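You operate a simulated robot arm through the tools that you are given. There is no shell and no other tool. Be economical: measure what you need, move in short steps, check, and stop when the job is done.

The job below is to be done with a simulated robot arm. You get a single attempt, and the scene is never put back.

## Task
Refill the open oregano jar up to its black collar through the funnel.
Fine: carton and yellow funnel go back; lid and spare jar stay as they are. Set down upright: oregano carton, yellow funnel.
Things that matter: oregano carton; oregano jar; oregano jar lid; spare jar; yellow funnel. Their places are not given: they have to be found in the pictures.

Only the result counts: the job must be done as asked and must still hold three seconds after the hand-in. Knocking over, shifting, dropping, spilling or breaking anything else fails it. A push-on lid holds only when it is set on centred and level and pressed home; a screw cap is set on level and turned clockwise until tight.

## Robot
A 6-joint arm with a two-finger parallel gripper, fixed in place. Base frame: the origin is at the foot of the arm, x ahead of it, y to its left, z up. Readings come in mm, rad, newtons and seconds.
With the tool pointing down near the work surface it reaches from about 320 to 700 mm from the base axis. Its first joint turns from -2.897 to 2.897 rad. Payload 4.1 kg.
Tool frame: the origin (TCP) lies between the finger pads and is the grasp point; the fingertips stand 23 mm ahead of it; z points along the fingers, y is the line along which they close. The gripper opens to 94 mm. The fingers are 38 mm wide and 10 mm thick; the gripper's body (54 by 96 mm) begins 39 mm behind the TCP.
Orientation is told as [roll, pitch, yaw] about the base's x, y, z axes, in that order, counted from this pose: with the fingers straight down and closing along the base's y, the tool's x points along the base's -x, its y along +y and its z along -z.

## Interface
- The arm moves only by the tool move_arm. Its argument "series" is a list that holds one entry, the list of rows, each a list of 7 numbers: the opening, from 0 (shut) to 1 (fully open), then the shift along the tool's x, y, z in mm, then the turn, a rotation vector about the tool's x, y, z in rad. In form: [[[grip, dx, dy, dz, wx, wy, wz], ...]]. A call has 1 to 20 rows; each row shifts and turns the commanded pose from where the row before left it, along the tool's axes as they then stand. Rows are played at 5 a second. More than 50 mm and 0.15 rad between two rows, or a gripper value outside its range, and nothing of the call is played. Where a pose cannot be reached the arm comes as near as it can. A force on the tool above 40 N (or 10 N above the force at the start of the call, whichever is more), or a blocked arm, ends the call early, and 0.2 s more pass. Each finger travels about 45 mm/s and halts on what it meets, pressing with about 24 N; the grip force reading is that of the motor and also rises with nothing between the fingers. The clock runs only during rows and for 0.2 s after the last one: add rows that do not move to give the fingers time. The reply holds the time, the measured pose of the TCP, the force on the tool along the base axes, the opening and the grip force, in the units named above and with some noise, with the torque about the TCP (base axes, N m) and any sound that the robot's microphone picked up.
- Cameras (640 x 400 px; columns grow to the right, rows downward): "scene" is fixed at [48.8, 649, 1511]; the picture's right is [-0.75, -0.67, 0.00], its down [-0.39, 0.44, -0.81] and it looks along [0.54, -0.60, -0.59] (base axes); focal length 270 px, centre (320, 200). "wrist" rides on the gripper at [86, 16, -74] in the tool frame; the picture's right is [-0.18, 0.98, 0.00], its down [-0.58, -0.11, -0.81] and it looks along [-0.79, -0.15, 0.59] (tool axes); focal length 243 px, centre (320, 200).
- camera(camera): a new picture of that camera. It takes no simulated time.
- move_column(by): slides the trunk up (or, below 0, down) by that many mm; the arm rides with it, the base frame stays. It gives what a move gives, with no picture.
- probe_pixels(camera, pixels): for up to 12 pixels [column, row] of the newest picture of that camera ("zoom" is the newest enlarged one), the place [x, y, z] in the base frame of the surface seen there, good to about 2 mm. It takes no simulated time.
- enlarge(camera, box): a new picture of the part [left, top, right, bottom] of that camera's present view, enlarged. It takes no simulated time.
- hand_in(): hands the job in; it is judged then, once.

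Go step by step. Measure first, check grasps and placings, and put right what went wrong. The budget is 80 turns and 46 pictures, counting those below and the enlarged ones. Unless the task says otherwise, let go and move clear before handing in, and close with one line.

The tools are called by a JSON object that holds its "op" and its "data". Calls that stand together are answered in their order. move_arm: Moves the arm, as the interface text tells. Its arguments: {"type":"object","properties":{"series":{"type":"array"}},"required":["series"]} The other tools are called the same way: move_column (by) slides the trunk up or down; camera (camera) takes a picture; probe_pixels (camera, pixels) gives the place of the surface under pixels of a picture; enlarge (camera, box) takes an enlarged picture of a part of a camera's view; hand_in () hands the job in.

At the start:

```text
time_s: 0.0
tcp_pos: [289.3, 64.6, 1343.6]
tcp_rot: [-0.001, 0.003, -0.004]
force: [-0.2, 0.2, -0.9]
wrist_torque: [-0.02, 0.0, -0.02]
width: 94.1
grip_force: 0.1
trunk travel left (down, up): [-525.0, 65.0]
```

scene: 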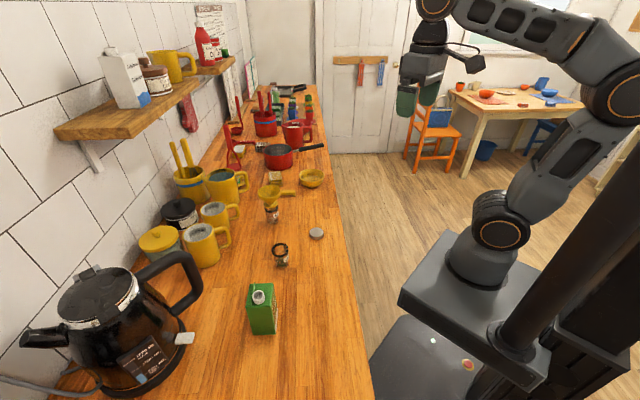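
wrist: 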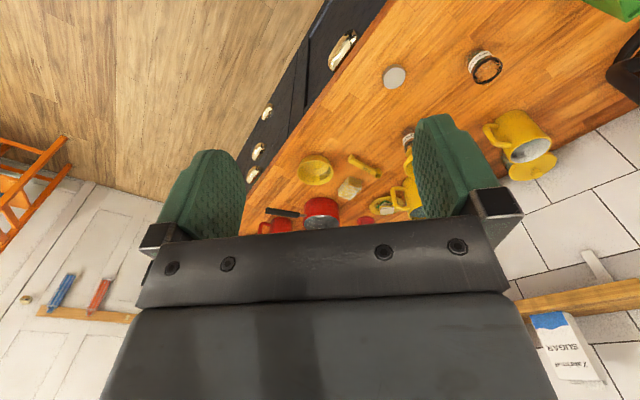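

The scene shows a green carton near (262,308), a jar with black collar near (281,256), a grey lid (316,233) and a yellow funnel over a jar (271,200). I enlarge these to measure.

{"op": "enlarge", "data": {"camera": "scene", "box": [220, 160, 350, 241]}}

{"op": "enlarge", "data": {"camera": "scene", "box": [220, 225, 350, 345]}}

```text
4.92 times, centred on (285, 200) of scene
```

zoom: 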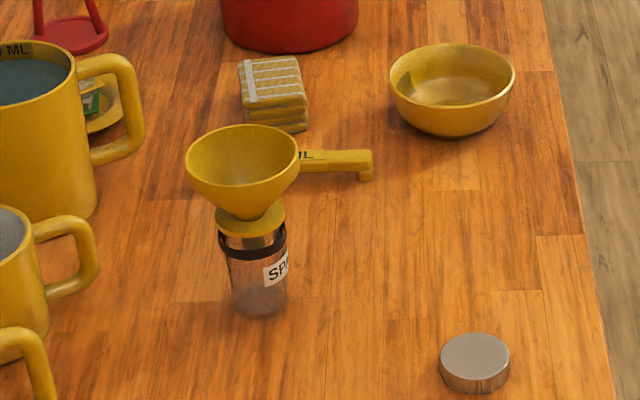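

```text
3.33 times, centred on (285, 285) of scene
```

zoom: 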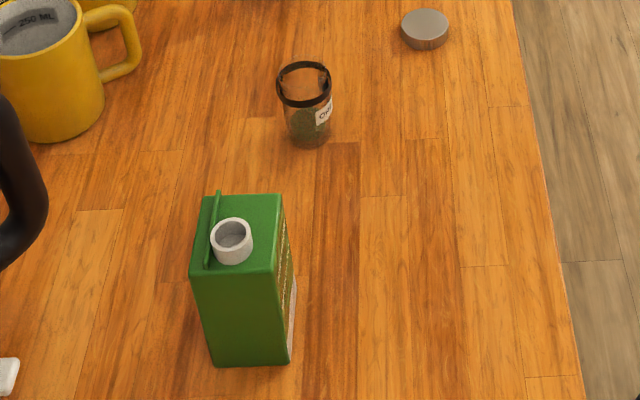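

The funnel sits on the spare jar; its handle sticks out toward the right. I probe carton, oregano jar and lid in the newest zoom, and funnel/spare jar in the scene picture.

{"op": "probe_pixels", "data": {"camera": "zoom", "pixels": [[202, 200], [280, 200], [272, 272], [194, 272], [233, 222], [218, 232], [247, 232], [233, 250], [292, 355], [213, 362], [215, 195], [233, 242]]}}

{"op": "probe_pixels", "data": {"camera": "zoom", "pixels": [[304, 64], [280, 82], [330, 84], [304, 103], [308, 145], [425, 20], [310, 125], [290, 140], [328, 140], [404, 42], [425, 48], [306, 90]]}}

{"op": "camera", "data": {"camera": "scene"}}

{"op": "enlarge", "data": {"camera": "scene", "box": [245, 175, 309, 230]}}

```text
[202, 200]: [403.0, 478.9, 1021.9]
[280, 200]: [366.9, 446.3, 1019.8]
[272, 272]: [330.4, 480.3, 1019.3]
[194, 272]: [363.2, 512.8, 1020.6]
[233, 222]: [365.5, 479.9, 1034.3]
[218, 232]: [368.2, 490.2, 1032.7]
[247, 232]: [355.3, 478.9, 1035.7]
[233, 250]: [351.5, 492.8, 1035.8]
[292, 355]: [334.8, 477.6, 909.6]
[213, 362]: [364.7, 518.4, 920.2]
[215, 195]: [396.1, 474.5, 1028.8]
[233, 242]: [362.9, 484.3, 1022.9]
```

```text
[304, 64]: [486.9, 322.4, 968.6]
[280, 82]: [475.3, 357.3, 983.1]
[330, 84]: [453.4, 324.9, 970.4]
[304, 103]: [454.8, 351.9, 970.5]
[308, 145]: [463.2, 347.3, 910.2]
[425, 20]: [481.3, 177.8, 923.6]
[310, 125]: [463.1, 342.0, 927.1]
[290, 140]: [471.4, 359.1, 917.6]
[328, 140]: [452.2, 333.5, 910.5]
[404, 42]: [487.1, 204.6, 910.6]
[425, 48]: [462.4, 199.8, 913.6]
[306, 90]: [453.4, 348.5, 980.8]
```

```text
41 pictures are left
```

scene: 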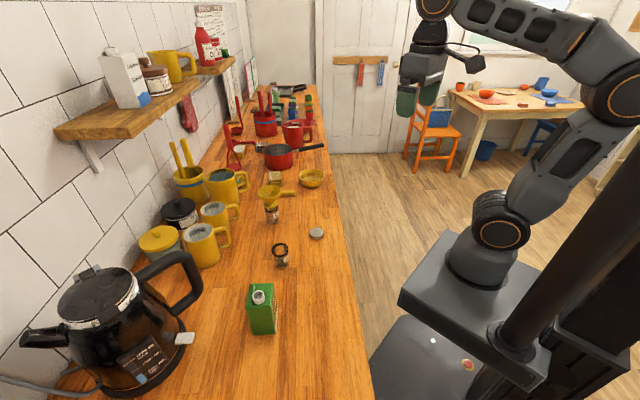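

```text
7.27 times, centred on (277, 202) of scene
```

zoom: 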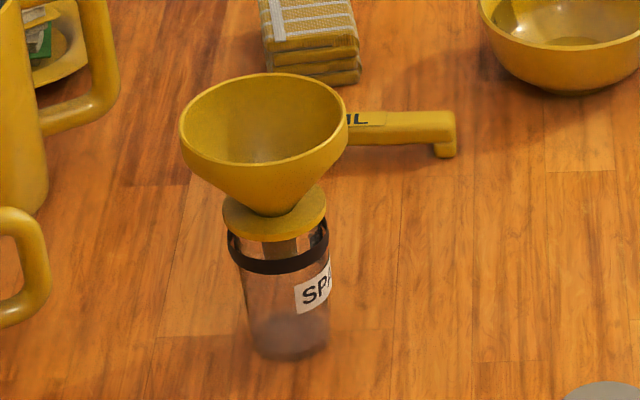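

{"op": "probe_pixels", "data": {"camera": "zoom", "pixels": [[264, 73], [181, 125], [347, 125], [264, 165], [365, 120], [440, 118], [400, 135], [445, 152], [325, 205], [275, 235], [288, 265], [285, 355]]}}

{"op": "probe_pixels", "data": {"camera": "zoom", "pixels": [[225, 215], [240, 225], [300, 235], [232, 245], [325, 232], [262, 110], [262, 150], [295, 130], [255, 345], [325, 340], [445, 130], [354, 135]]}}

```text
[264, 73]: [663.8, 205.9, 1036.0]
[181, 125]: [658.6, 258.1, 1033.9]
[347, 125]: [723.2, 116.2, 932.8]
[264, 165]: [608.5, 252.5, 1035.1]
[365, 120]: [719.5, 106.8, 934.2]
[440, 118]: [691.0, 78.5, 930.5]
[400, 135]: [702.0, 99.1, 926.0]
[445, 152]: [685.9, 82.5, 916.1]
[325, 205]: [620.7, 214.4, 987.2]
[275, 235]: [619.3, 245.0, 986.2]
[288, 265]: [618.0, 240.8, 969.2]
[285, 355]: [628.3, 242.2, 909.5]
```

```text
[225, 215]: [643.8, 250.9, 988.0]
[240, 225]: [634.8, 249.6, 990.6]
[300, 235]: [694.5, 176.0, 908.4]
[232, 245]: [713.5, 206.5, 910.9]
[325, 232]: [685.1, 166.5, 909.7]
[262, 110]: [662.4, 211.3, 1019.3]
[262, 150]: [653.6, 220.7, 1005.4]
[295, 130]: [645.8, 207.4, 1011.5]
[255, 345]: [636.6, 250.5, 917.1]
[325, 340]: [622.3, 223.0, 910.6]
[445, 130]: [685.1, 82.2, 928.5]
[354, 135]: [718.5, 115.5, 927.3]
```

The funnel (rim z≈1035, centre ≈(636,229), no handle; the handle-like thing is a spoon lying behind it) sits on the spare jar; counter z≈909. I lower the trunk so the arm comes near work height.

{"op": "move_column", "data": {"by": -240}}

{"op": "camera", "data": {"camera": "wrist"}}

```text
time_s: 2.5
tcp_pos: [290.5, 64.5, 1101.8]
tcp_rot: [-0.001, -0.001, -0.003]
force: [-0.8, -0.1, -0.3]
wrist_torque: [0.0, 0.03, 0.01]
width: 94.0
grip_force: 0.1
trunk travel left (down, up): [-285.0, 305.0]
```

```text
39 pictures are left
```

wrist: 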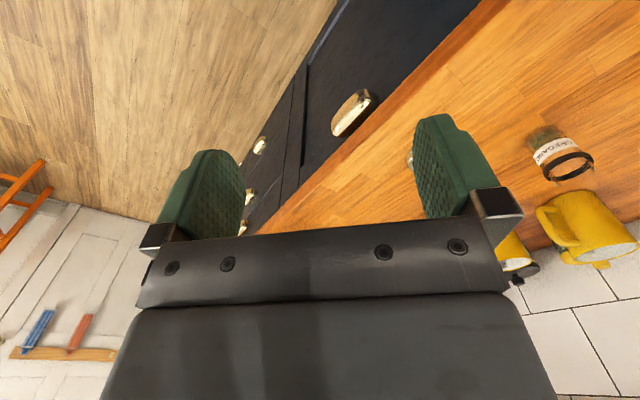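

The wrist view (upside down) shows the oregano jar at (562,152). I enlarge it to locate its rim and collar.

{"op": "enlarge", "data": {"camera": "wrist", "box": [510, 110, 622, 190]}}

```text
5.00 times, centred on (566, 150) of wrist
```

zoom: 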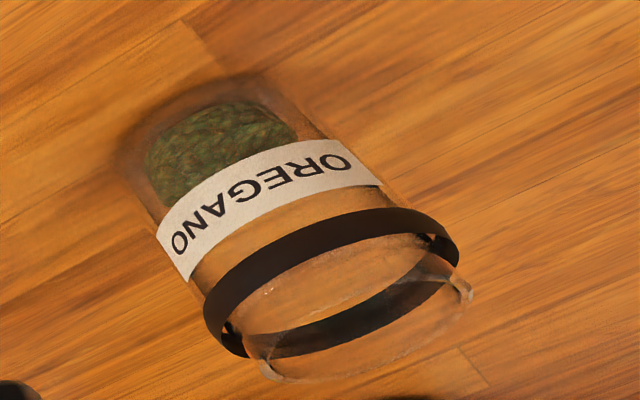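

{"op": "probe_pixels", "data": {"camera": "zoom", "pixels": [[215, 310], [330, 230], [440, 230], [180, 220], [280, 165], [360, 165], [265, 368], [465, 290], [330, 375], [205, 130], [270, 100], [230, 345]]}}

```text
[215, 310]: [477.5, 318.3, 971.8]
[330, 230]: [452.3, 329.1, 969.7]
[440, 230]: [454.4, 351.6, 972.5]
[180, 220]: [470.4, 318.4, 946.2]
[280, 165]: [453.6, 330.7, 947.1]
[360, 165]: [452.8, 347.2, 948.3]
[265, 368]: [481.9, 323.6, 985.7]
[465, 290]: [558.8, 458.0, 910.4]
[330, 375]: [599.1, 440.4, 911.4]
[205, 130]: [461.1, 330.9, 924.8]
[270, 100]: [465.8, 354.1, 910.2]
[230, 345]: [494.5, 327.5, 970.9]
```

Oregano jar axis ≈(471,338), collar z≈966–976, rim z≈986. I move toward the funnel to measure it with the wrist camera.

{"op": "move_arm", "data": {"series": [[[1, -36, 26, 0, 0, 0, 0], [1, -36, 26, 0, 0, 0, 0], [1, -36, 26, 0, 0, 0, 0], [1, -36, 26, 0, 0, 0, 0], [1, -36, 26, 0, 0, 0, 0], [1, 0, 0, 0, 0, 0, 0]]]}}

{"op": "camera", "data": {"camera": "wrist"}}

```text
time_s: 3.9
tcp_pos: [470.5, 196.2, 1103.5]
tcp_rot: [0.0, -0.001, -0.002]
force: [-0.1, 0.1, -0.2]
wrist_torque: [0.01, -0.03, -0.02]
width: 94.2
grip_force: 0.1
trunk travel left (down, up): [-285.0, 305.0]
```

```text
37 pictures are left
```

wrist: 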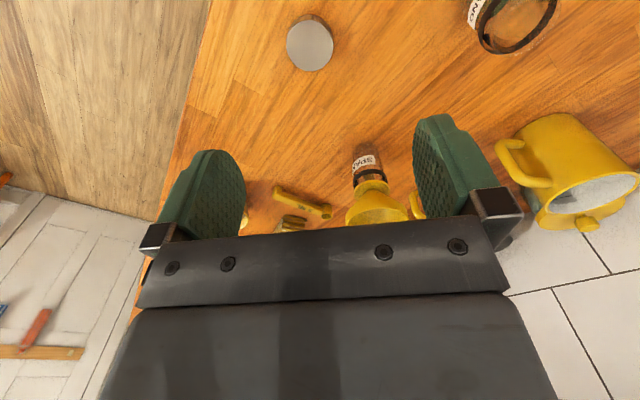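

{"op": "enlarge", "data": {"camera": "wrist", "box": [330, 135, 430, 235]}}

```text
4.00 times, centred on (380, 185) of wrist
```

zoom: 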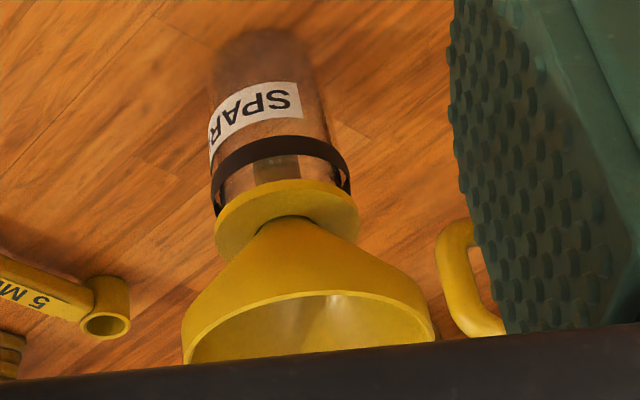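

{"op": "probe_pixels", "data": {"camera": "zoom", "pixels": [[186, 355], [240, 310], [320, 293], [400, 312], [430, 335], [310, 225], [288, 205], [230, 215], [350, 215], [280, 160], [218, 200], [340, 165]]}}

{"op": "probe_pixels", "data": {"camera": "zoom", "pixels": [[188, 335], [195, 310], [240, 268], [335, 192], [220, 235], [262, 187], [430, 322], [415, 295], [255, 130], [300, 130], [320, 285], [320, 275]]}}

```text
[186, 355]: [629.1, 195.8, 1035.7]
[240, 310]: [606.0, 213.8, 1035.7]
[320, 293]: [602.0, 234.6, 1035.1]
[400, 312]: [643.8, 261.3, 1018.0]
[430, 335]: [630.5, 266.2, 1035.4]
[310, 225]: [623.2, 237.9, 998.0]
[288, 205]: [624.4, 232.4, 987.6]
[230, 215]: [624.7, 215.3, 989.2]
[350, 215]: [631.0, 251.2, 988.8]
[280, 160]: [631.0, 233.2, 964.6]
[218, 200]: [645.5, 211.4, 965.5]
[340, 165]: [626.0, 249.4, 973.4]
```

```text
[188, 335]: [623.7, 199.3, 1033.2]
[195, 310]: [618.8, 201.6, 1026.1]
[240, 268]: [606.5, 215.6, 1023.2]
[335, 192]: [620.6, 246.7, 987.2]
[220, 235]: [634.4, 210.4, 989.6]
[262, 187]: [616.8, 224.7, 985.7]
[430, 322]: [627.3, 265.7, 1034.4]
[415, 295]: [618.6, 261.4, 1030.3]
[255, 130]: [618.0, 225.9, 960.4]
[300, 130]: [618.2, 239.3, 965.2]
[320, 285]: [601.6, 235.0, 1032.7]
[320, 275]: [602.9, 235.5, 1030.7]
```

{"op": "probe_pixels", "data": {"camera": "zoom", "pixels": [[445, 250], [480, 320], [440, 260]]}}

{"op": "probe_pixels", "data": {"camera": "scene", "pixels": [[237, 212], [225, 205], [213, 205], [230, 235], [245, 180], [205, 228], [345, 250], [330, 190]]}}

```text
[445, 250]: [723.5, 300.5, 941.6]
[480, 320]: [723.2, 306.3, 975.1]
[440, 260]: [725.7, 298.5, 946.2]
```

```text
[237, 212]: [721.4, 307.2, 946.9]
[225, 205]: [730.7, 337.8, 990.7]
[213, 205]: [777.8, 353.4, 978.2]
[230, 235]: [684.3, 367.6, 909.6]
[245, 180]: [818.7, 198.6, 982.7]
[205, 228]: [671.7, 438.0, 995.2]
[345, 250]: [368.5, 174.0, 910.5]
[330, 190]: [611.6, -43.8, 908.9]
```

{"op": "move_arm", "data": {"series": [[[1, -41.6, 8.7, 0, 0, 0, 0], [1, -41.6, 8.7, 0, 0, 0, 0], [1, -41.6, 8.7, 0, 0, 0, 0], [1, -41.7, 8.7, 0, 0, 0, 0], [1, 0, 0, 20, 0, 0, 0], [1, 0, 0, 0, 0, 0, 0]]]}}

{"op": "enlarge", "data": {"camera": "scene", "box": [220, 140, 330, 240]}}

```text
time_s: 5.3
tcp_pos: [558.2, 203.2, 1026.7]
tcp_rot: [0.001, -0.002, -0.002]
force: [0.1, -0.1, 0.9]
wrist_torque: [0.0, 0.0, -0.01]
width: 94.1
grip_force: 0.0
out of reach, approached as far as the arm can: row 1, 2, 3, 4
trunk travel left (down, up): [-285.0, 305.0]
```

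```text
4.00 times, centred on (275, 190) of scene
```

zoom: 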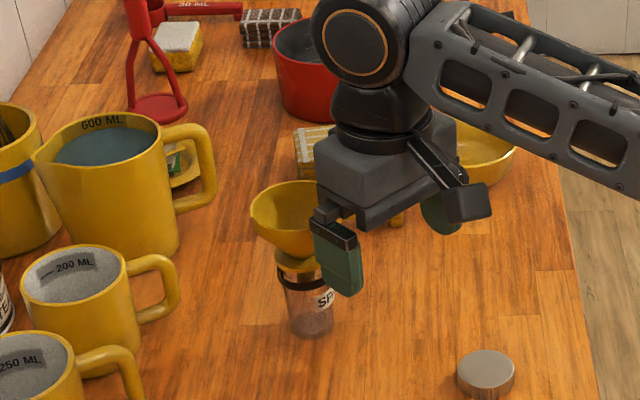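

The arm's outreach was limited at this column height; nothing was touched. I retract, rise, and then lower the trunk more to gain reach.

{"op": "move_arm", "data": {"series": [[[1, 40, 0, 0, 0, 0, 0], [1, 40, 0, 0, 0, 0, 0], [1, 40, 0, 0, 0, 0, 0], [1, 20, 0, -40, 0, 0, 0], [1, 20, 0, -45, 0, 0, 0], [1, 0, 0, -45, 0, 0, 0], [1, 0, 0, -45, 0, 0, 0], [1, 0, 0, 0, 0, 0, 0]]]}}

{"op": "move_column", "data": {"by": -160}}

```text
time_s: 7.1
tcp_pos: [387.7, 197.2, 1154.5]
tcp_rot: [0.002, -0.002, -0.003]
force: [-0.6, 0.0, 0.2]
wrist_torque: [0.0, 0.0, 0.03]
width: 94.1
grip_force: 0.0
out of reach, approached as far as the arm can: row 6, 7
trunk travel left (down, up): [-285.0, 305.0]
```

```text
time_s: 8.9
tcp_pos: [388.9, 196.9, 994.0]
tcp_rot: [0.002, -0.001, -0.001]
force: [-0.8, -0.2, -0.5]
wrist_torque: [-0.02, 0.01, -0.01]
width: 93.8
grip_force: 0.0
trunk travel left (down, up): [-125.0, 465.0]
```

The readings show the reach grows with a higher trunk (outer limit is above the shoulder), so I raise the trunk back.

{"op": "move_column", "data": {"by": 390}}

{"op": "move_arm", "data": {"series": [[[1, 0, 0, 50, 0, 0, 0], [1, 0, 0, 50, 0, 0, 0], [1, 0, 0, 50, 0, 0, 0], [1, 0, 0, 50, 0, 0, 0], [1, 0, 0, 50, 0, 0, 0], [1, 0, 0, 14, 0, 0, 0], [1, 0, 0, 0, 0, 0, 0]]]}}

```text
time_s: 12.7
tcp_pos: [387.4, 197.5, 1384.7]
tcp_rot: [0.002, -0.002, -0.002]
force: [-0.6, -0.3, -0.3]
wrist_torque: [-0.02, -0.02, 0.01]
width: 94.1
grip_force: 0.1
trunk travel left (down, up): [-515.0, 75.0]
```

```text
time_s: 14.3
tcp_pos: [390.1, 199.6, 1117.9]
tcp_rot: [0.003, -0.002, -0.001]
force: [-0.4, -0.1, 0.2]
wrist_torque: [0.01, 0.0, -0.02]
width: 94.0
grip_force: 0.1
trunk travel left (down, up): [-515.0, 75.0]
```

Now at (390,200,1118). I move above the funnel centre (637,231).

{"op": "move_arm", "data": {"series": [[[1, -41, 5.2, 2, 0, 0, 0], [1, -41, 5.2, 2, 0, 0, 0], [1, -41, 5.2, 2, 0, 0, 0], [1, -41, 5.2, 2, 0, 0, 0], [1, -41, 5.2, 2, 0, 0, 0], [1, -42, 5.2, 2, 0, 0, 0], [1, 0, 0, 0, 0, 0, 0]]]}}

```text
time_s: 15.9
tcp_pos: [634.4, 227.7, 1111.9]
tcp_rot: [0.001, 0.001, 0.0]
force: [0.0, 1.0, -0.1]
wrist_torque: [-0.02, 0.04, -0.02]
width: 93.8
grip_force: 0.0
trunk travel left (down, up): [-515.0, 75.0]
```

Reachable now. I correct the last 3 mm and descend around the rim.

{"op": "move_arm", "data": {"series": [[[1, -2.6, 3.2, 20, 0, 0, 0], [1, 0, 0, 25, 0, 0, 0], [1, 0, 0, 25, 0, 0, 0], [1, 0, 0, 12, 0, 0, 0], [1, 0, 0, 0, 0, 0, 0]]]}}

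{"op": "enlarge", "data": {"camera": "scene", "box": [220, 150, 330, 230]}}

```text
time_s: 17.1
tcp_pos: [639.6, 231.7, 1027.4]
tcp_rot: [0.002, -0.004, -0.001]
force: [-0.6, -0.2, -0.1]
wrist_torque: [0.0, 0.02, 0.02]
width: 94.0
grip_force: 0.1
trunk travel left (down, up): [-515.0, 75.0]
```

```text
5.00 times, centred on (275, 190) of scene
```

zoom: 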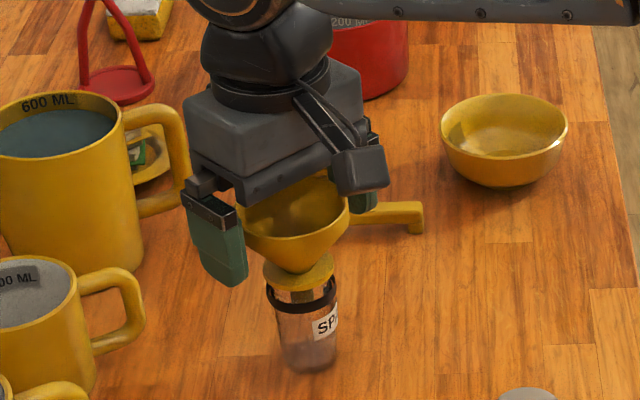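

{"op": "move_arm", "data": {"series": [[[0.9, 2.2, -0.5, 0, 0, 0, 0], [0.82, 0, 0, 0, 0, 0, 0], [0.79, 0, 0, 0, 0, 0, 0], [0.77, 0, 0, 0, 0, 0, 0], [0.75, 0, 0, 0, 0, 0, 0], [0.74, 0, 0, 0, 0, 0, 0], [0.74, 0, 0, 0, 0, 0, 0]]]}}

```text
time_s: 18.7
tcp_pos: [636.3, 232.2, 1027.1]
tcp_rot: [0.002, -0.001, -0.002]
force: [0.3, -0.3, -0.9]
wrist_torque: [-0.02, -0.01, -0.01]
width: 70.8
grip_force: 10.3
trunk travel left (down, up): [-515.0, 75.0]
```

Contact at 70.8 mm with no side force. I tighten and lift slowly.

{"op": "move_arm", "data": {"series": [[[0.68, 0, 0, 0, 0, 0, 0], [0.68, 0, 0, 0, 0, 0, 0], [0.68, 0, 0, -8, 0, 0, 0], [0.68, 0, 0, -10, 0, 0, 0], [0.68, 0, 0, -15, 0, 0, 0], [0.68, 0, 0, -25, 0, 0, 0], [0.68, 0, 0, 0, 0, 0, 0]]]}}

{"op": "enlarge", "data": {"camera": "scene", "box": [220, 150, 330, 230]}}

```text
time_s: 20.3
tcp_pos: [637.3, 233.0, 1085.4]
tcp_rot: [0.002, -0.002, -0.003]
force: [0.8, 0.0, -0.1]
wrist_torque: [-0.02, -0.02, 0.0]
width: 70.3
grip_force: 24.3
trunk travel left (down, up): [-515.0, 75.0]
```

```text
5.00 times, centred on (275, 190) of scene
```

zoom: 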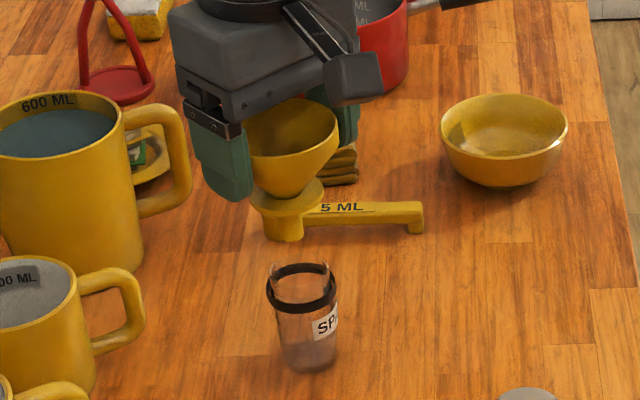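

Funnel is held, spare jar stands. I measure the stem tip, rim levelness and spare jar's top.

{"op": "probe_pixels", "data": {"camera": "zoom", "pixels": [[285, 238], [270, 235], [300, 235], [255, 195], [322, 190], [290, 214], [270, 190], [320, 108], [270, 122], [300, 156], [300, 306], [269, 290]]}}

{"op": "probe_pixels", "data": {"camera": "zoom", "pixels": [[335, 290], [302, 369], [283, 300], [318, 302], [305, 264], [338, 125], [325, 150], [285, 158], [285, 222], [250, 190], [327, 183], [336, 285]]}}

```text
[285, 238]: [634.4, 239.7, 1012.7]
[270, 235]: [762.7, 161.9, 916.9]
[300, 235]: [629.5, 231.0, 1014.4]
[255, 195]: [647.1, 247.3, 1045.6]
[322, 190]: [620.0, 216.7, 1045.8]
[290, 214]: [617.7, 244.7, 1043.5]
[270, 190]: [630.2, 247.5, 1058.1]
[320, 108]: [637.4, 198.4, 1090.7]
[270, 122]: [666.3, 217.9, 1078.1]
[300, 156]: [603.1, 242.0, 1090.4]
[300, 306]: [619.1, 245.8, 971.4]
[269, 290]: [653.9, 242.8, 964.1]
```

```text
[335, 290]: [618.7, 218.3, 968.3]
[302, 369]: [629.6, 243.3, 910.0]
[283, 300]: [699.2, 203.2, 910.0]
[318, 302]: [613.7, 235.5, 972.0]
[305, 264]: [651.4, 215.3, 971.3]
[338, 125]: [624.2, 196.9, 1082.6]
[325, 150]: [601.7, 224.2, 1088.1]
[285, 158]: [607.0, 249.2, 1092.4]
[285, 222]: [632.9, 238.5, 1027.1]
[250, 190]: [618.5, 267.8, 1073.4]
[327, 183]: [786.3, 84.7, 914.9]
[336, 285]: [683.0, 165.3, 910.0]
```

Stem tip is 73 mm below the TCP and centred. I carry the funnel over the oregano jar (471.3,338.5).

{"op": "move_arm", "data": {"series": [[[0.68, 0, 0, -20, 0, 0, 0], [0.68, 33, 21, 0, 0, 0, 0], [0.68, 33, 21, 0, 0, 0, 0], [0.68, 33, 21, 0, 0, 0, 0], [0.68, 33, 21, 0, 0, 0, 0], [0.68, 34, 21.5, 0, 0, 0, 0], [0.68, 0, 0, 0, 0, 0, 0], [0.68, 0, 0, 20, 0, 0, 0], [0.68, 0, 0, 0, 0, 0, 0]]]}}

{"op": "enlarge", "data": {"camera": "scene", "box": [235, 190, 345, 280]}}

```text
time_s: 22.3
tcp_pos: [469.7, 337.5, 1084.7]
tcp_rot: [0.002, -0.001, -0.002]
force: [1.0, -0.4, 0.3]
wrist_torque: [-0.02, 0.0, -0.03]
width: 70.1
grip_force: 23.9
trunk travel left (down, up): [-515.0, 75.0]
```

```text
4.44 times, centred on (290, 235) of scene
```

zoom: 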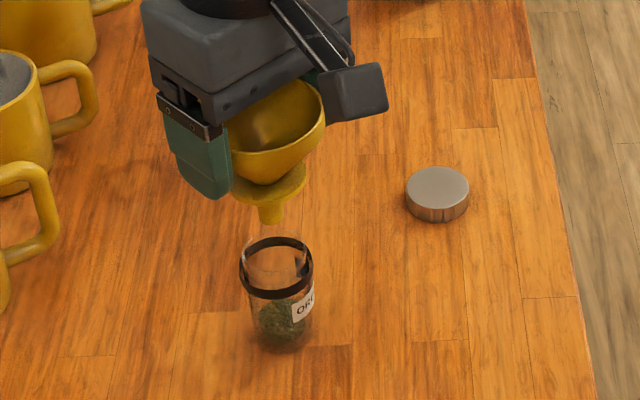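

{"op": "probe_pixels", "data": {"camera": "zoom", "pixels": [[262, 220], [270, 221], [280, 218], [272, 206], [243, 270], [276, 295], [310, 275], [285, 240], [240, 200], [305, 190], [268, 205], [255, 242]]}}

```text
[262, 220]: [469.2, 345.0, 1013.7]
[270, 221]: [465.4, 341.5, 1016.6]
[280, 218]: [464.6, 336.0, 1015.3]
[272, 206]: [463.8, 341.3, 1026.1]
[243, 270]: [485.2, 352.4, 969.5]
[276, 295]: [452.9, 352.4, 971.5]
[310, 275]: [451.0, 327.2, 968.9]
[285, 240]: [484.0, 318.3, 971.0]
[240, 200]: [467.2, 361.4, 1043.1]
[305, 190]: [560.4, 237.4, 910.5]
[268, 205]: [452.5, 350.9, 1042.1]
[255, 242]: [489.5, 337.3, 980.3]
```

Stem and jar axes agree within 1 mm. I lower it, slowly at the end.

{"op": "move_arm", "data": {"series": [[[0.68, -0.8, 0.8, 20, 0, 0, 0], [0.68, 0, 0, 20, 0, 0, 0], [0.68, 0, 0, 10, 0, 0, 0], [0.68, 0, 0, 4, 0, 0, 0], [0.68, 0, 0, 2, 0, 0, 0], [0.68, 0, 0, 0, 0, 0, 0]]]}}

{"op": "enlarge", "data": {"camera": "scene", "box": [235, 190, 345, 280]}}

```text
time_s: 23.7
tcp_pos: [470.2, 338.4, 1028.3]
tcp_rot: [0.002, -0.002, -0.002]
force: [0.4, 0.7, 0.1]
wrist_torque: [0.03, -0.03, 0.0]
width: 70.2
grip_force: 23.6
trunk travel left (down, up): [-515.0, 75.0]
```

```text
4.44 times, centred on (290, 235) of scene
```

zoom: 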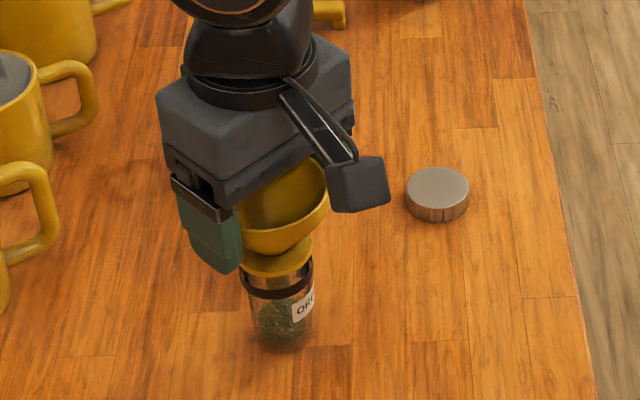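

Nearly seated. I go down in 0.7 mm steps to feel contact.

{"op": "move_arm", "data": {"series": [[[0.68, 0, 0, 0.7, 0, 0, 0], [0.68, 0, 0, 0.7, 0, 0, 0], [0.68, 0, 0, 0, 0, 0, 0]]]}}

```text
time_s: 24.5
tcp_pos: [470.6, 337.6, 1027.8]
tcp_rot: [0.001, -0.004, -0.001]
force: [-0.9, 0.3, 3.9]
wrist_torque: [-0.01, 0.06, -0.02]
width: 70.4
grip_force: 23.7
trunk travel left (down, up): [-515.0, 75.0]
```

Contact (3.9 N). Release and rise.

{"op": "move_arm", "data": {"series": [[[0.74, 0, 0, 0, 0, 0, 0], [0.77, 0, 0, 0, 0, 0, 0], [0.82, 0, 0, 0, 0, 0, 0], [0.9, 0, 0, 0, 0, 0, 0], [1, 0, 0, 0, 0, 0, 0], [1, 0, 0, 0, 0, 0, 0], [1, 0, 0, -20, 0, 0, 0], [1, 0, 0, -40, 0, 0, 0], [1, 0, 0, -40, 0, 0, 0], [1, 0, 0, -40, 0, 0, 0], [1, 0, 0, 0, 0, 0, 0]]]}}

{"op": "enlarge", "data": {"camera": "scene", "box": [225, 210, 335, 340]}}

```text
time_s: 26.9
tcp_pos: [472.0, 338.3, 1165.5]
tcp_rot: [0.001, -0.002, -0.003]
force: [-0.1, 0.2, -0.6]
wrist_torque: [0.0, 0.04, -0.01]
width: 93.9
grip_force: 0.0
trunk travel left (down, up): [-515.0, 75.0]
```

```text
3.08 times, centred on (280, 275) of scene
```

zoom: 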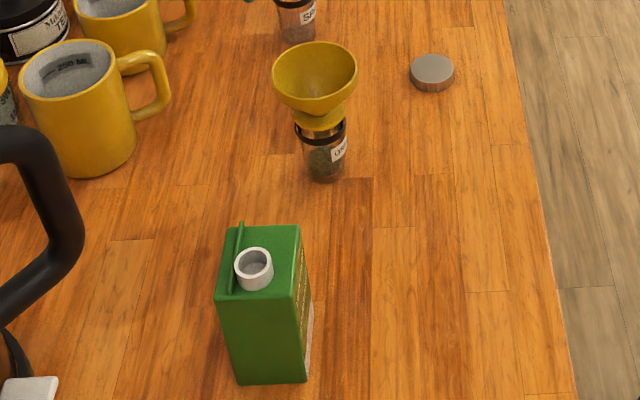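

Funnel is seated level on the oregano jar. I measure the carton and funnel rim precisely.

{"op": "probe_pixels", "data": {"camera": "zoom", "pixels": [[298, 230], [290, 296], [222, 297], [245, 232], [255, 250], [237, 268], [272, 268], [254, 285], [240, 228], [232, 285], [262, 340], [300, 330]]}}

{"op": "probe_pixels", "data": {"camera": "zoom", "pixels": [[315, 43], [275, 75], [356, 75], [317, 114], [240, 378], [305, 378], [232, 320], [285, 320], [298, 290], [305, 340], [303, 260], [235, 350]]}}

```text
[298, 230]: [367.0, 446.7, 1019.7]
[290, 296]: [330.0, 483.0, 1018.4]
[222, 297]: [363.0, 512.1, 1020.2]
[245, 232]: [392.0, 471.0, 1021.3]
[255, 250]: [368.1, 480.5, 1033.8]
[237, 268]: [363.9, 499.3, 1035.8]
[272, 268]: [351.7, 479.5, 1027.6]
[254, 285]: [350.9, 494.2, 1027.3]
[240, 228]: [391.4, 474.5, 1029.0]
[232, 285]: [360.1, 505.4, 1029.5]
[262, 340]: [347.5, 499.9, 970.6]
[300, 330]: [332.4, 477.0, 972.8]
```

```text
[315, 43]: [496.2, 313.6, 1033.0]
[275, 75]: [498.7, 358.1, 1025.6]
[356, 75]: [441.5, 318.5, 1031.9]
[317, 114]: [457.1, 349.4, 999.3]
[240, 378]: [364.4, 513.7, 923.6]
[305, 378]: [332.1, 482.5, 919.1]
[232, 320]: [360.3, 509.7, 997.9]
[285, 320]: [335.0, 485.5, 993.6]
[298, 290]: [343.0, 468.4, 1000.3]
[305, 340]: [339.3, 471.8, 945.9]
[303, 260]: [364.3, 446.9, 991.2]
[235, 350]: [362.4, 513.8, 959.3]
```

Carton: faces at yaw ≈44°, centre ≈(364,479), spout ≈(360,486,1035), near face toward the robot. I back off high up and turn the tool to yaw 44°, 25° below horizontal, for a side grasp.

{"op": "move_arm", "data": {"series": [[[1, 45.5, 17.2, 0, 0, 0, 0], [1, 45.5, 17.2, 0, 0, 0, 0], [1, 45.5, 17.2, 0, 0, 0, 0], [1, 45.5, 17.2, 0, 0, 0, 0], [1, 0, 0, 0, 0, 0, -0.128], [1, 0, 0, 0, 0, 0, -0.128], [1, 0, 0, 0, 0, 0, -0.128], [1, 0, 0, 0, 0, 0, -0.128], [1, 0, 0, 0, 0, 0, -0.128], [1, 0, 0, 0, 0, 0, -0.128], [1, 0, 0, 0, 0, -0.1418, 0], [1, 0, 0, 0, 0, -0.1418, 0], [1, 0, 0, 0, 0, -0.1418, 0], [1, 0, 0, 0, 0, -0.1418, 0], [1, 0, 0, 0, 0, -0.1418, 0], [1, 0, 0, 0, 0, -0.1418, 0], [1, 0, 0, 0, 0, -0.1418, 0], [1, 0, 0, 0, 0, -0.1418, 0], [1, 0, 0, 0, 0, 0, 0]]]}}

{"op": "camera", "data": {"camera": "scene"}}

```text
time_s: 30.9
tcp_pos: [288.9, 407.6, 1167.8]
tcp_rot: [0.001, -1.138, 0.765]
force: [-0.2, -0.2, 0.3]
wrist_torque: [0.03, 0.0, -0.03]
width: 94.0
grip_force: 0.0
trunk travel left (down, up): [-515.0, 75.0]
```

```text
29 pictures are left
```

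scene: 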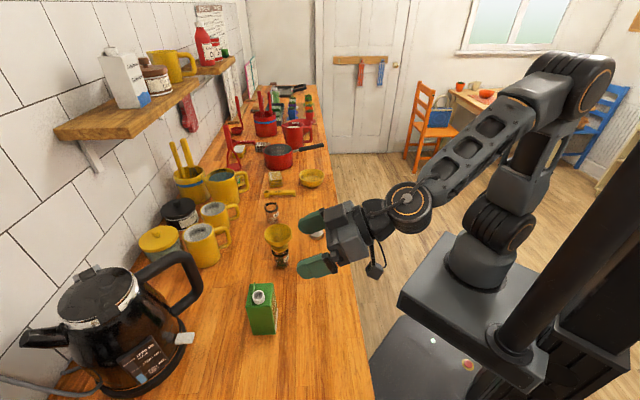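

Pose reached. I go straight down 136 mm to the pre-grasp point.

{"op": "move_arm", "data": {"series": [[[1, 30.8, 0, 14.4, 0, 0, 0], [1, 30.8, 0, 14.4, 0, 0, 0], [1, 30.8, 0, 14.4, 0, 0, 0], [1, 30.8, 0, 14.4, 0, 0, 0], [1, 0, 0, 0, 0, 0, 0]]]}}

{"op": "camera", "data": {"camera": "wrist"}}

```text
time_s: 32.1
tcp_pos: [290.6, 407.9, 1030.6]
tcp_rot: [-0.001, -1.137, 0.767]
force: [-0.2, 0.0, 0.0]
wrist_torque: [0.01, -0.01, 0.0]
width: 94.2
grip_force: 0.0
trunk travel left (down, up): [-515.0, 75.0]
```

```text
28 pictures are left
```

wrist: 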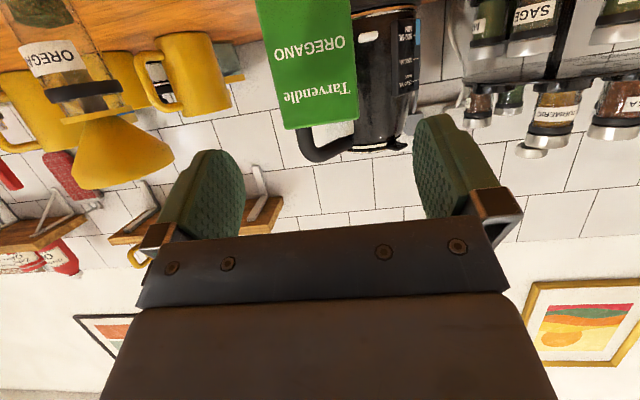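

Carton lies between the fingers' lines. I advance 110 mm along the tool axis.

{"op": "move_arm", "data": {"series": [[[1, 0, 0, 27.5, 0, 0, 0], [1, 0, 0, 27.5, 0, 0, 0], [1, 0, 0, 27.5, 0, 0, 0], [1, 0, 0, 27.5, 0, 0, 0], [1, 0, 0, 0, 0, 0, 0]]]}}

{"op": "enlarge", "data": {"camera": "scene", "box": [215, 230, 345, 345]}}

```text
time_s: 33.3
tcp_pos: [362.2, 479.0, 983.4]
tcp_rot: [-0.003, -1.138, 0.77]
force: [-0.5, -0.1, -0.4]
wrist_torque: [-0.02, 0.04, 0.02]
width: 94.4
grip_force: 0.2
trunk travel left (down, up): [-515.0, 75.0]
```

```text
3.48 times, centred on (280, 288) of scene
```

zoom: 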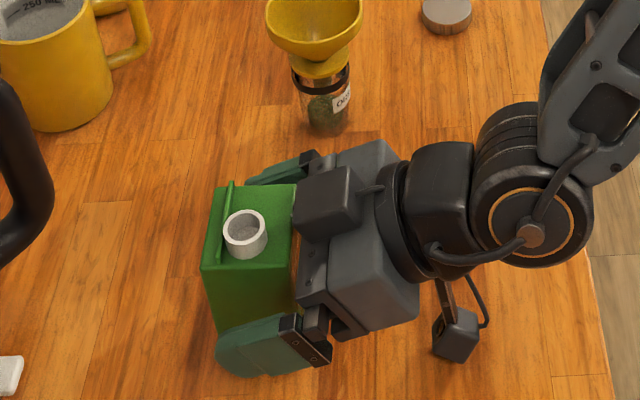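

Fingers straddle the carton properly. I close gradually.

{"op": "move_arm", "data": {"series": [[[0.8, 0, -1, 0, 0, 0, 0], [0.65, 0, 0, 0, 0, 0, 0], [0.57, 0, 0, 0, 0, 0, 0], [0.54, 0, 0, 0, 0, 0, 0], [0.52, 0, 0, 0, 0, 0, 0], [0.5, 0, 0, 0, 0, 0, 0], [0.45, 0, 0, 0, 0, 0, 0], [0.45, 0, 0, 0, 0, 0, 0]]]}}

```text
time_s: 35.1
tcp_pos: [362.8, 476.4, 985.0]
tcp_rot: [0.002, -1.136, 0.764]
force: [1.2, -1.0, 0.5]
wrist_torque: [0.05, -0.03, -0.01]
width: 57.7
grip_force: 23.9
trunk travel left (down, up): [-515.0, 75.0]
```

Gripped at 57.7 mm with 24 N. Lift 40 mm and check.

{"op": "move_arm", "data": {"series": [[[0.4, -9.1, 0, -4.2, 0, 0, 0], [0.4, -9.1, 0, -4.2, 0, 0, 0], [0.4, -18.1, 0, -8.5, 0, 0, 0], [0.4, 0, 0, 0, 0, 0, 0]]]}}

{"op": "enlarge", "data": {"camera": "scene", "box": [215, 230, 345, 345]}}

```text
time_s: 36.1
tcp_pos: [362.2, 477.4, 1026.3]
tcp_rot: [0.0, -1.136, 0.767]
force: [0.6, 0.1, -1.2]
wrist_torque: [-0.02, 0.0, 0.04]
width: 57.5
grip_force: 23.9
trunk travel left (down, up): [-515.0, 75.0]
```

```text
3.48 times, centred on (280, 288) of scene
```

zoom: 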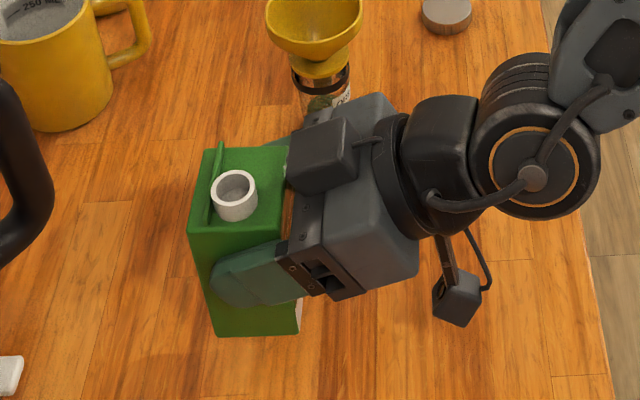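

Carton is held and upright. I probe the spout relative to the TCP.

{"op": "probe_pixels", "data": {"camera": "zoom", "pixels": [[234, 172], [214, 187], [255, 187], [234, 200], [217, 208], [245, 217], [210, 152], [278, 225], [192, 228], [285, 150], [225, 220], [300, 325]]}}

```text
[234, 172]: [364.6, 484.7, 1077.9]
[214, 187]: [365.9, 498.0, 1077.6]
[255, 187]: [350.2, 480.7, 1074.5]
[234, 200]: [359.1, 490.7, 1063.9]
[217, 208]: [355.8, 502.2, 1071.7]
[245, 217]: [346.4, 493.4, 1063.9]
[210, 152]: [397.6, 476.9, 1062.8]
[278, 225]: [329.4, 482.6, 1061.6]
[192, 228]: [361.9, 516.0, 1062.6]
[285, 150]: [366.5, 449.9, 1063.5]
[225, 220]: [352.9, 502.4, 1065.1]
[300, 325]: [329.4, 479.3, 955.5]
```

Spout rim sits about +5 (forward), +11 (left), +51 (up) from the TCP. I raise the carton and carry it to the right of the funnel at safe height (bottom ≈1084 > rim 1035).

{"op": "move_arm", "data": {"series": [[[0.4, -40.5, 0, -18.9, 0, 0, 0], [0.4, -40.5, 0, -18.9, 0, 0, 0], [0.4, -40.5, 0, -18.9, 0, 0, 0], [0.4, 2.5, -36.5, -4.5, 0, 0, 0], [0.4, 2.1, -36.5, -4.5, 0, 0, 0], [0.4, 2.1, -36.5, -4.5, 0, 0, 0], [0.4, 2.1, -36.5, -4.5, 0, 0, 0], [0.4, 2.1, -36.5, -4.5, 0, 0, 0], [0.4, 2.1, -36.5, -4.7, 0, 0, 0], [0.4, 0, 0, 0, 0, 0, 0]]]}}

{"op": "camera", "data": {"camera": "scene"}}

```text
time_s: 38.3
tcp_pos: [430.0, 374.7, 1159.0]
tcp_rot: [-0.008, -1.133, 0.768]
force: [0.2, -0.2, -2.0]
wrist_torque: [0.01, 0.02, 0.05]
width: 57.9
grip_force: 24.3
out of reach, approached as far as the arm can: row 7, 8, 9
trunk travel left (down, up): [-515.0, 75.0]
```

```text
25 pictures are left
```

scene: 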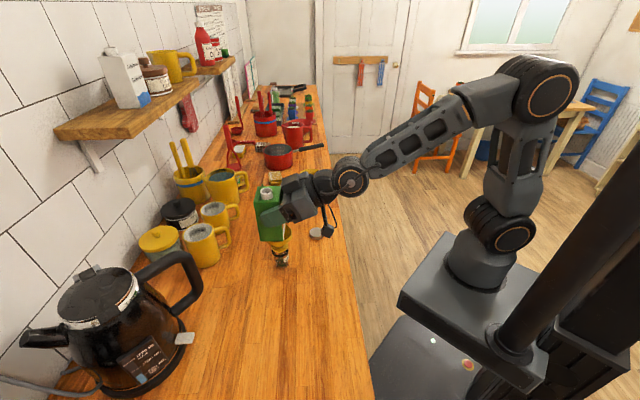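

Reach stopped because the tool's yaw lags the arm azimuth. I yaw the tool to ≈30° in place, then continue right of the funnel.

{"op": "move_arm", "data": {"series": [[[0.4, 0, 0, 0, 0.113, 0, 0.053], [0.4, 0, 0, 0, 0.113, 0, 0.053], [0.4, -0.5, -24, 1.3, 0, 0, 0], [0.4, -0.7, -24, 1.4, 0, 0, 0], [0.4, -0.7, -24, 1.4, 0, 0, 0], [0.4, -0.6, -23.5, 1.3, 0, 0, 0], [0.4, 0, 0, 0, 0, 0, 0]]]}}

```text
time_s: 39.9
tcp_pos: [479.3, 295.0, 1157.8]
tcp_rot: [0.002, -1.138, 0.513]
force: [-0.7, -0.2, -1.1]
wrist_torque: [0.0, 0.01, 0.02]
width: 57.6
grip_force: 23.7
trunk travel left (down, up): [-515.0, 75.0]
```

Reached (479,295,1158). Now I roll 40° toward the funnel side (left) about the horizontal tool heading.

{"op": "move_arm", "data": {"series": [[[0.4, 0, 0, 0, 0.0592, 0, -0.1269], [0.4, 0, 0, 0, 0.0592, 0, -0.1269], [0.4, 0, 0, 0, 0.0592, 0, -0.1269], [0.4, 0, 0, 0, 0.0592, 0, -0.1269], [0.4, 0, 0, 0, 0.0592, 0, -0.1269], [0.4, 0, 0, 0, 0, 0, 0]]]}}

{"op": "enlarge", "data": {"camera": "scene", "box": [215, 150, 345, 280]}}

```text
time_s: 41.3
tcp_pos: [479.7, 297.7, 1158.0]
tcp_rot: [-1.108, -0.766, 1.463]
force: [0.5, -0.7, -1.3]
wrist_torque: [-0.01, 0.03, -0.02]
width: 57.8
grip_force: 23.6
trunk travel left (down, up): [-515.0, 75.0]
```

```text
3.08 times, centred on (280, 215) of scene
```

zoom: 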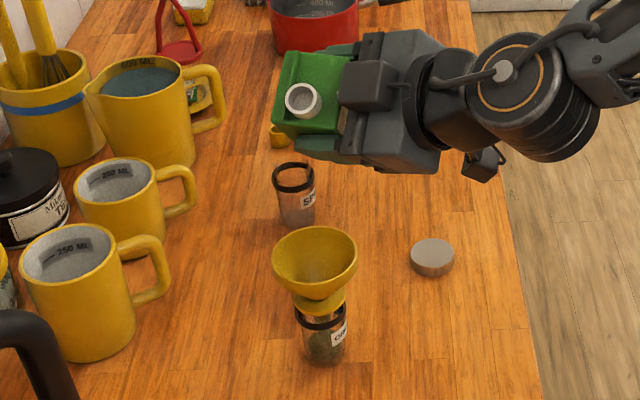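

Roll is in the right direction and nothing spilled. I lower to pouring height (TCP z≈1098).

{"op": "move_arm", "data": {"series": [[[0.4, 14.5, 11.8, 7.1, 0, 0, 0], [0.4, 14.5, 11.8, 7.1, 0, 0, 0], [0.4, 14.6, 11.9, 7.2, 0, 0, 0], [0.4, 0, 0, 0, 0, 0, 0]]]}}

{"op": "enlarge", "data": {"camera": "scene", "box": [225, 180, 335, 280]}}

```text
time_s: 42.3
tcp_pos: [483.6, 296.2, 1097.8]
tcp_rot: [-1.105, -0.769, 1.461]
force: [0.0, 0.8, -1.6]
wrist_torque: [0.02, 0.04, -0.01]
width: 57.9
grip_force: 23.4
trunk travel left (down, up): [-515.0, 75.0]
```

```text
4.00 times, centred on (280, 230) of scene
```

zoom: 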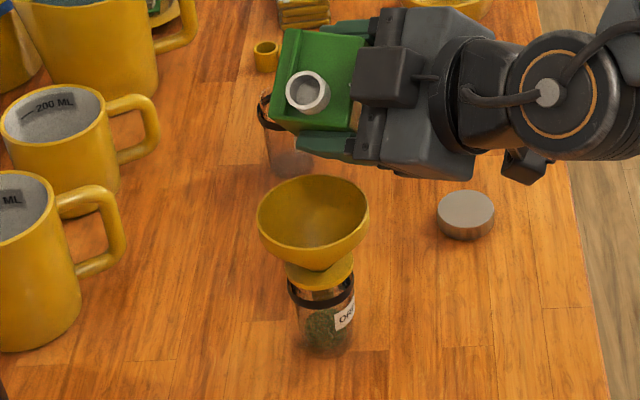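

{"op": "probe_pixels", "data": {"camera": "zoom", "pixels": [[308, 73], [288, 92], [327, 92], [308, 110], [312, 178], [259, 215], [367, 210], [325, 300], [325, 345], [296, 295], [320, 318], [300, 325]]}}

```text
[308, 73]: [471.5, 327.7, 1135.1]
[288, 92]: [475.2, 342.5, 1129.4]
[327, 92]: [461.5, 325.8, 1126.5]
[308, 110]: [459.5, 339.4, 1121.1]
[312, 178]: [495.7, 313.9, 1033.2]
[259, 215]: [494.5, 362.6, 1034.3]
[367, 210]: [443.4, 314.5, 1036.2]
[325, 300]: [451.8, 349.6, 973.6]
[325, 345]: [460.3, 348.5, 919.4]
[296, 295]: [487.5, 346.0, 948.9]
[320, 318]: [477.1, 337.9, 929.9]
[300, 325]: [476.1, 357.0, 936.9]
```

Spout is as predicted (467,334,1128). I roll on by 0.4 rad to ~63° and check for flow.

{"op": "move_arm", "data": {"series": [[[0.4, 0, 0, 0, 0.0564, 0, -0.1209], [0.4, 0, 0, 0, 0.0564, 0, -0.1209], [0.4, 0, 0, 0, 0.0564, 0, -0.1209], [0.4, 0, 0, 0, 0, 0, 0]]]}}

{"op": "enlarge", "data": {"camera": "scene", "box": [225, 180, 335, 280]}}

```text
time_s: 43.3
tcp_pos: [481.1, 293.8, 1095.7]
tcp_rot: [-1.361, -0.42, 1.607]
force: [-0.2, -0.2, -1.5]
wrist_torque: [0.01, -0.01, 0.01]
width: 58.0
grip_force: 23.9
trunk travel left (down, up): [-515.0, 75.0]
```

```text
4.00 times, centred on (280, 230) of scene
```

zoom: 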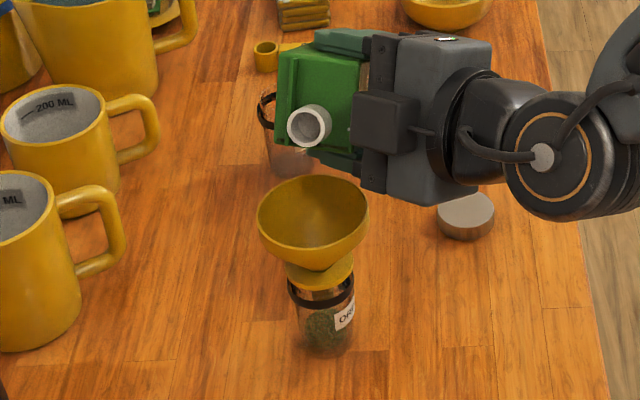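

No flow yet. I roll a further 0.3 rad (to ~80°) in small rows.

{"op": "move_arm", "data": {"series": [[[0.4, 0, 0, 0, 0.0423, 0, -0.0906], [0.4, 0, 0, 0, 0.0423, 0, -0.0906], [0.4, 0, 0, 0, 0.0423, 0, -0.0906], [0.4, 0, 0, 0, 0, 0, 0]]]}}

{"op": "enlarge", "data": {"camera": "scene", "box": [225, 180, 335, 280]}}

```text
time_s: 44.3
tcp_pos: [482.7, 294.3, 1096.9]
tcp_rot: [-1.5, -0.154, 1.646]
force: [-0.5, -0.1, -1.8]
wrist_torque: [0.02, -0.02, -0.04]
width: 57.7
grip_force: 23.8
trunk travel left (down, up): [-515.0, 75.0]
```

```text
4.00 times, centred on (280, 230) of scene
```

zoom: 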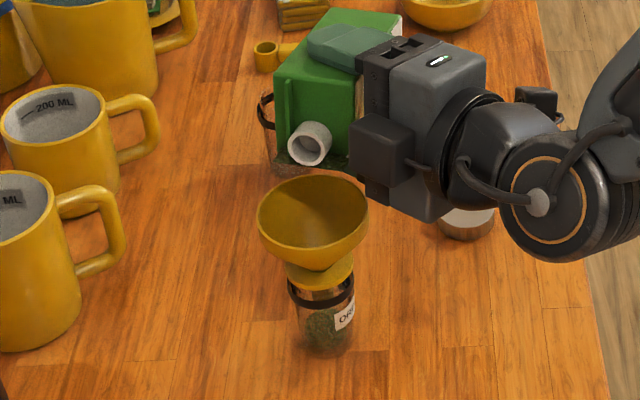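

{"op": "enlarge", "data": {"camera": "scene", "box": [262, 200, 322, 270]}}

{"op": "probe_pixels", "data": {"camera": "zoom", "pixels": [[200, 100], [180, 90], [130, 100], [230, 80], [210, 60], [210, 115], [190, 130]]}}

```text
5.71 times, centred on (292, 235) of scene
```

zoom: 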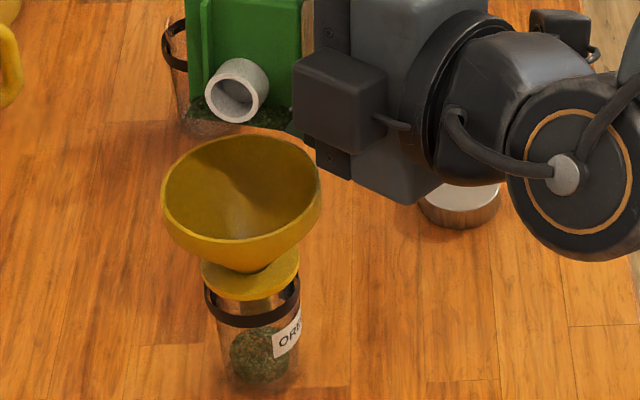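

```text
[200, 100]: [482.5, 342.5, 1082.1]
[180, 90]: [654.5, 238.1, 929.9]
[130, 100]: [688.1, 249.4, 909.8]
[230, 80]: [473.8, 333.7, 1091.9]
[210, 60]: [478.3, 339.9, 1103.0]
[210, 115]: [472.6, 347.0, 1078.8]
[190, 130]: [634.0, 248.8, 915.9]
```

The spout is over the funnel; no grains out yet. I roll another 0.2 rad.

{"op": "move_arm", "data": {"series": [[[0.4, 0, 0, 0, 0.0423, 0, -0.0906], [0.4, 0, 0, 0, 0.0423, 0, -0.0906], [0.4, 0, 0, 0, 0, 0, 0]]]}}

{"op": "enlarge", "data": {"camera": "scene", "box": [252, 190, 322, 270]}}

```text
time_s: 45.1
tcp_pos: [481.9, 295.0, 1097.4]
tcp_rot: [-1.585, 0.026, 1.649]
force: [0.9, -0.7, -1.6]
wrist_torque: [-0.03, 0.0, -0.01]
width: 57.9
grip_force: 24.0
trunk travel left (down, up): [-515.0, 75.0]
```

```text
5.00 times, centred on (287, 230) of scene
```

zoom: 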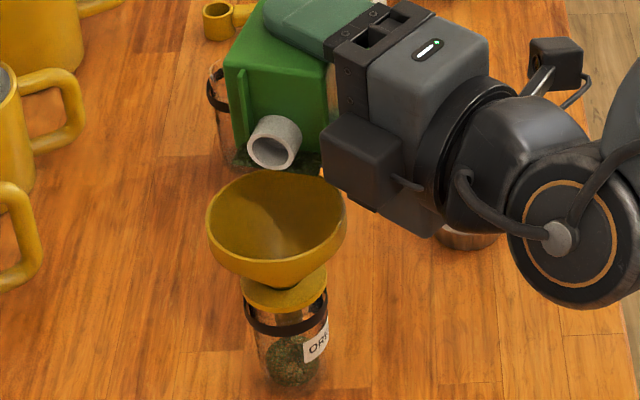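

Spout level, still no flow. I raise 8 mm for clearance and roll on 0.2 rad.

{"op": "move_arm", "data": {"series": [[[0.4, 0, -8, 0, 0, 0, 0], [0.4, 0, 0, 0, 0.0423, 0, -0.0906], [0.4, 0, 0, 0, 0.0423, 0, -0.0906], [0.4, 0, 0, 0, 0, 0, 0]]]}}

{"op": "enlarge", "data": {"camera": "scene", "box": [252, 190, 322, 270]}}

```text
time_s: 46.1
tcp_pos: [482.1, 295.0, 1106.3]
tcp_rot: [-1.669, 0.206, 1.64]
force: [0.0, -0.5, -2.4]
wrist_torque: [0.03, 0.05, 0.0]
width: 57.6
grip_force: 24.2
trunk travel left (down, up): [-515.0, 75.0]
```

```text
5.00 times, centred on (287, 230) of scene
```

zoom: 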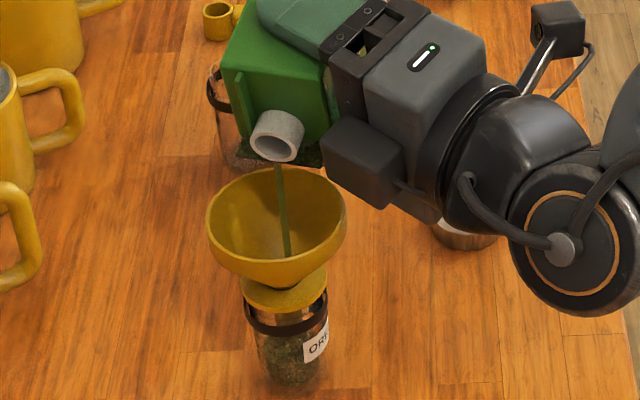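

Grains are flowing in a thin stream into the funnel. I hold for about a second and check the level.

{"op": "move_arm", "data": {"series": [[[0.4, 0, 0, 0, 0, 0, 0], [0.4, 0, 0, 0, 0, 0, 0], [0.4, 0, 0, 0, 0, 0, 0], [0.4, 0, 0, 0, 0, 0, 0]]]}}

{"op": "enlarge", "data": {"camera": "scene", "box": [262, 210, 312, 270]}}

```text
time_s: 47.1
tcp_pos: [482.1, 294.8, 1104.6]
tcp_rot: [-1.672, 0.206, 1.641]
force: [0.4, -1.2, -2.3]
wrist_torque: [0.01, 0.02, 0.03]
width: 57.7
grip_force: 24.5
trunk travel left (down, up): [-515.0, 75.0]
```

```text
6.67 times, centred on (287, 240) of scene
```

zoom: 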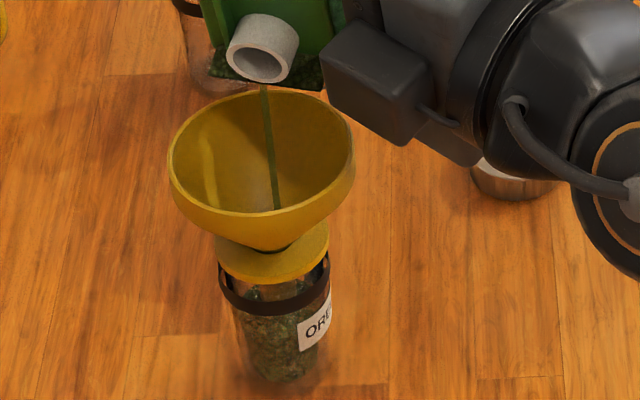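

{"op": "probe_pixels", "data": {"camera": "zoom", "pixels": [[240, 325], [265, 322], [260, 340], [240, 345], [255, 305], [250, 295], [285, 330], [275, 298], [262, 330], [235, 315]]}}

```text
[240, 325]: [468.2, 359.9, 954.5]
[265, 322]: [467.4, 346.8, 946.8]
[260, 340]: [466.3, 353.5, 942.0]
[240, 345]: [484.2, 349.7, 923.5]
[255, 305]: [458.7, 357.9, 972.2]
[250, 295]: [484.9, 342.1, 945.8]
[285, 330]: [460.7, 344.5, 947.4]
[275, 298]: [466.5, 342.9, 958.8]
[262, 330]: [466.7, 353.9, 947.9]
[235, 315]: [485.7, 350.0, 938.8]
```

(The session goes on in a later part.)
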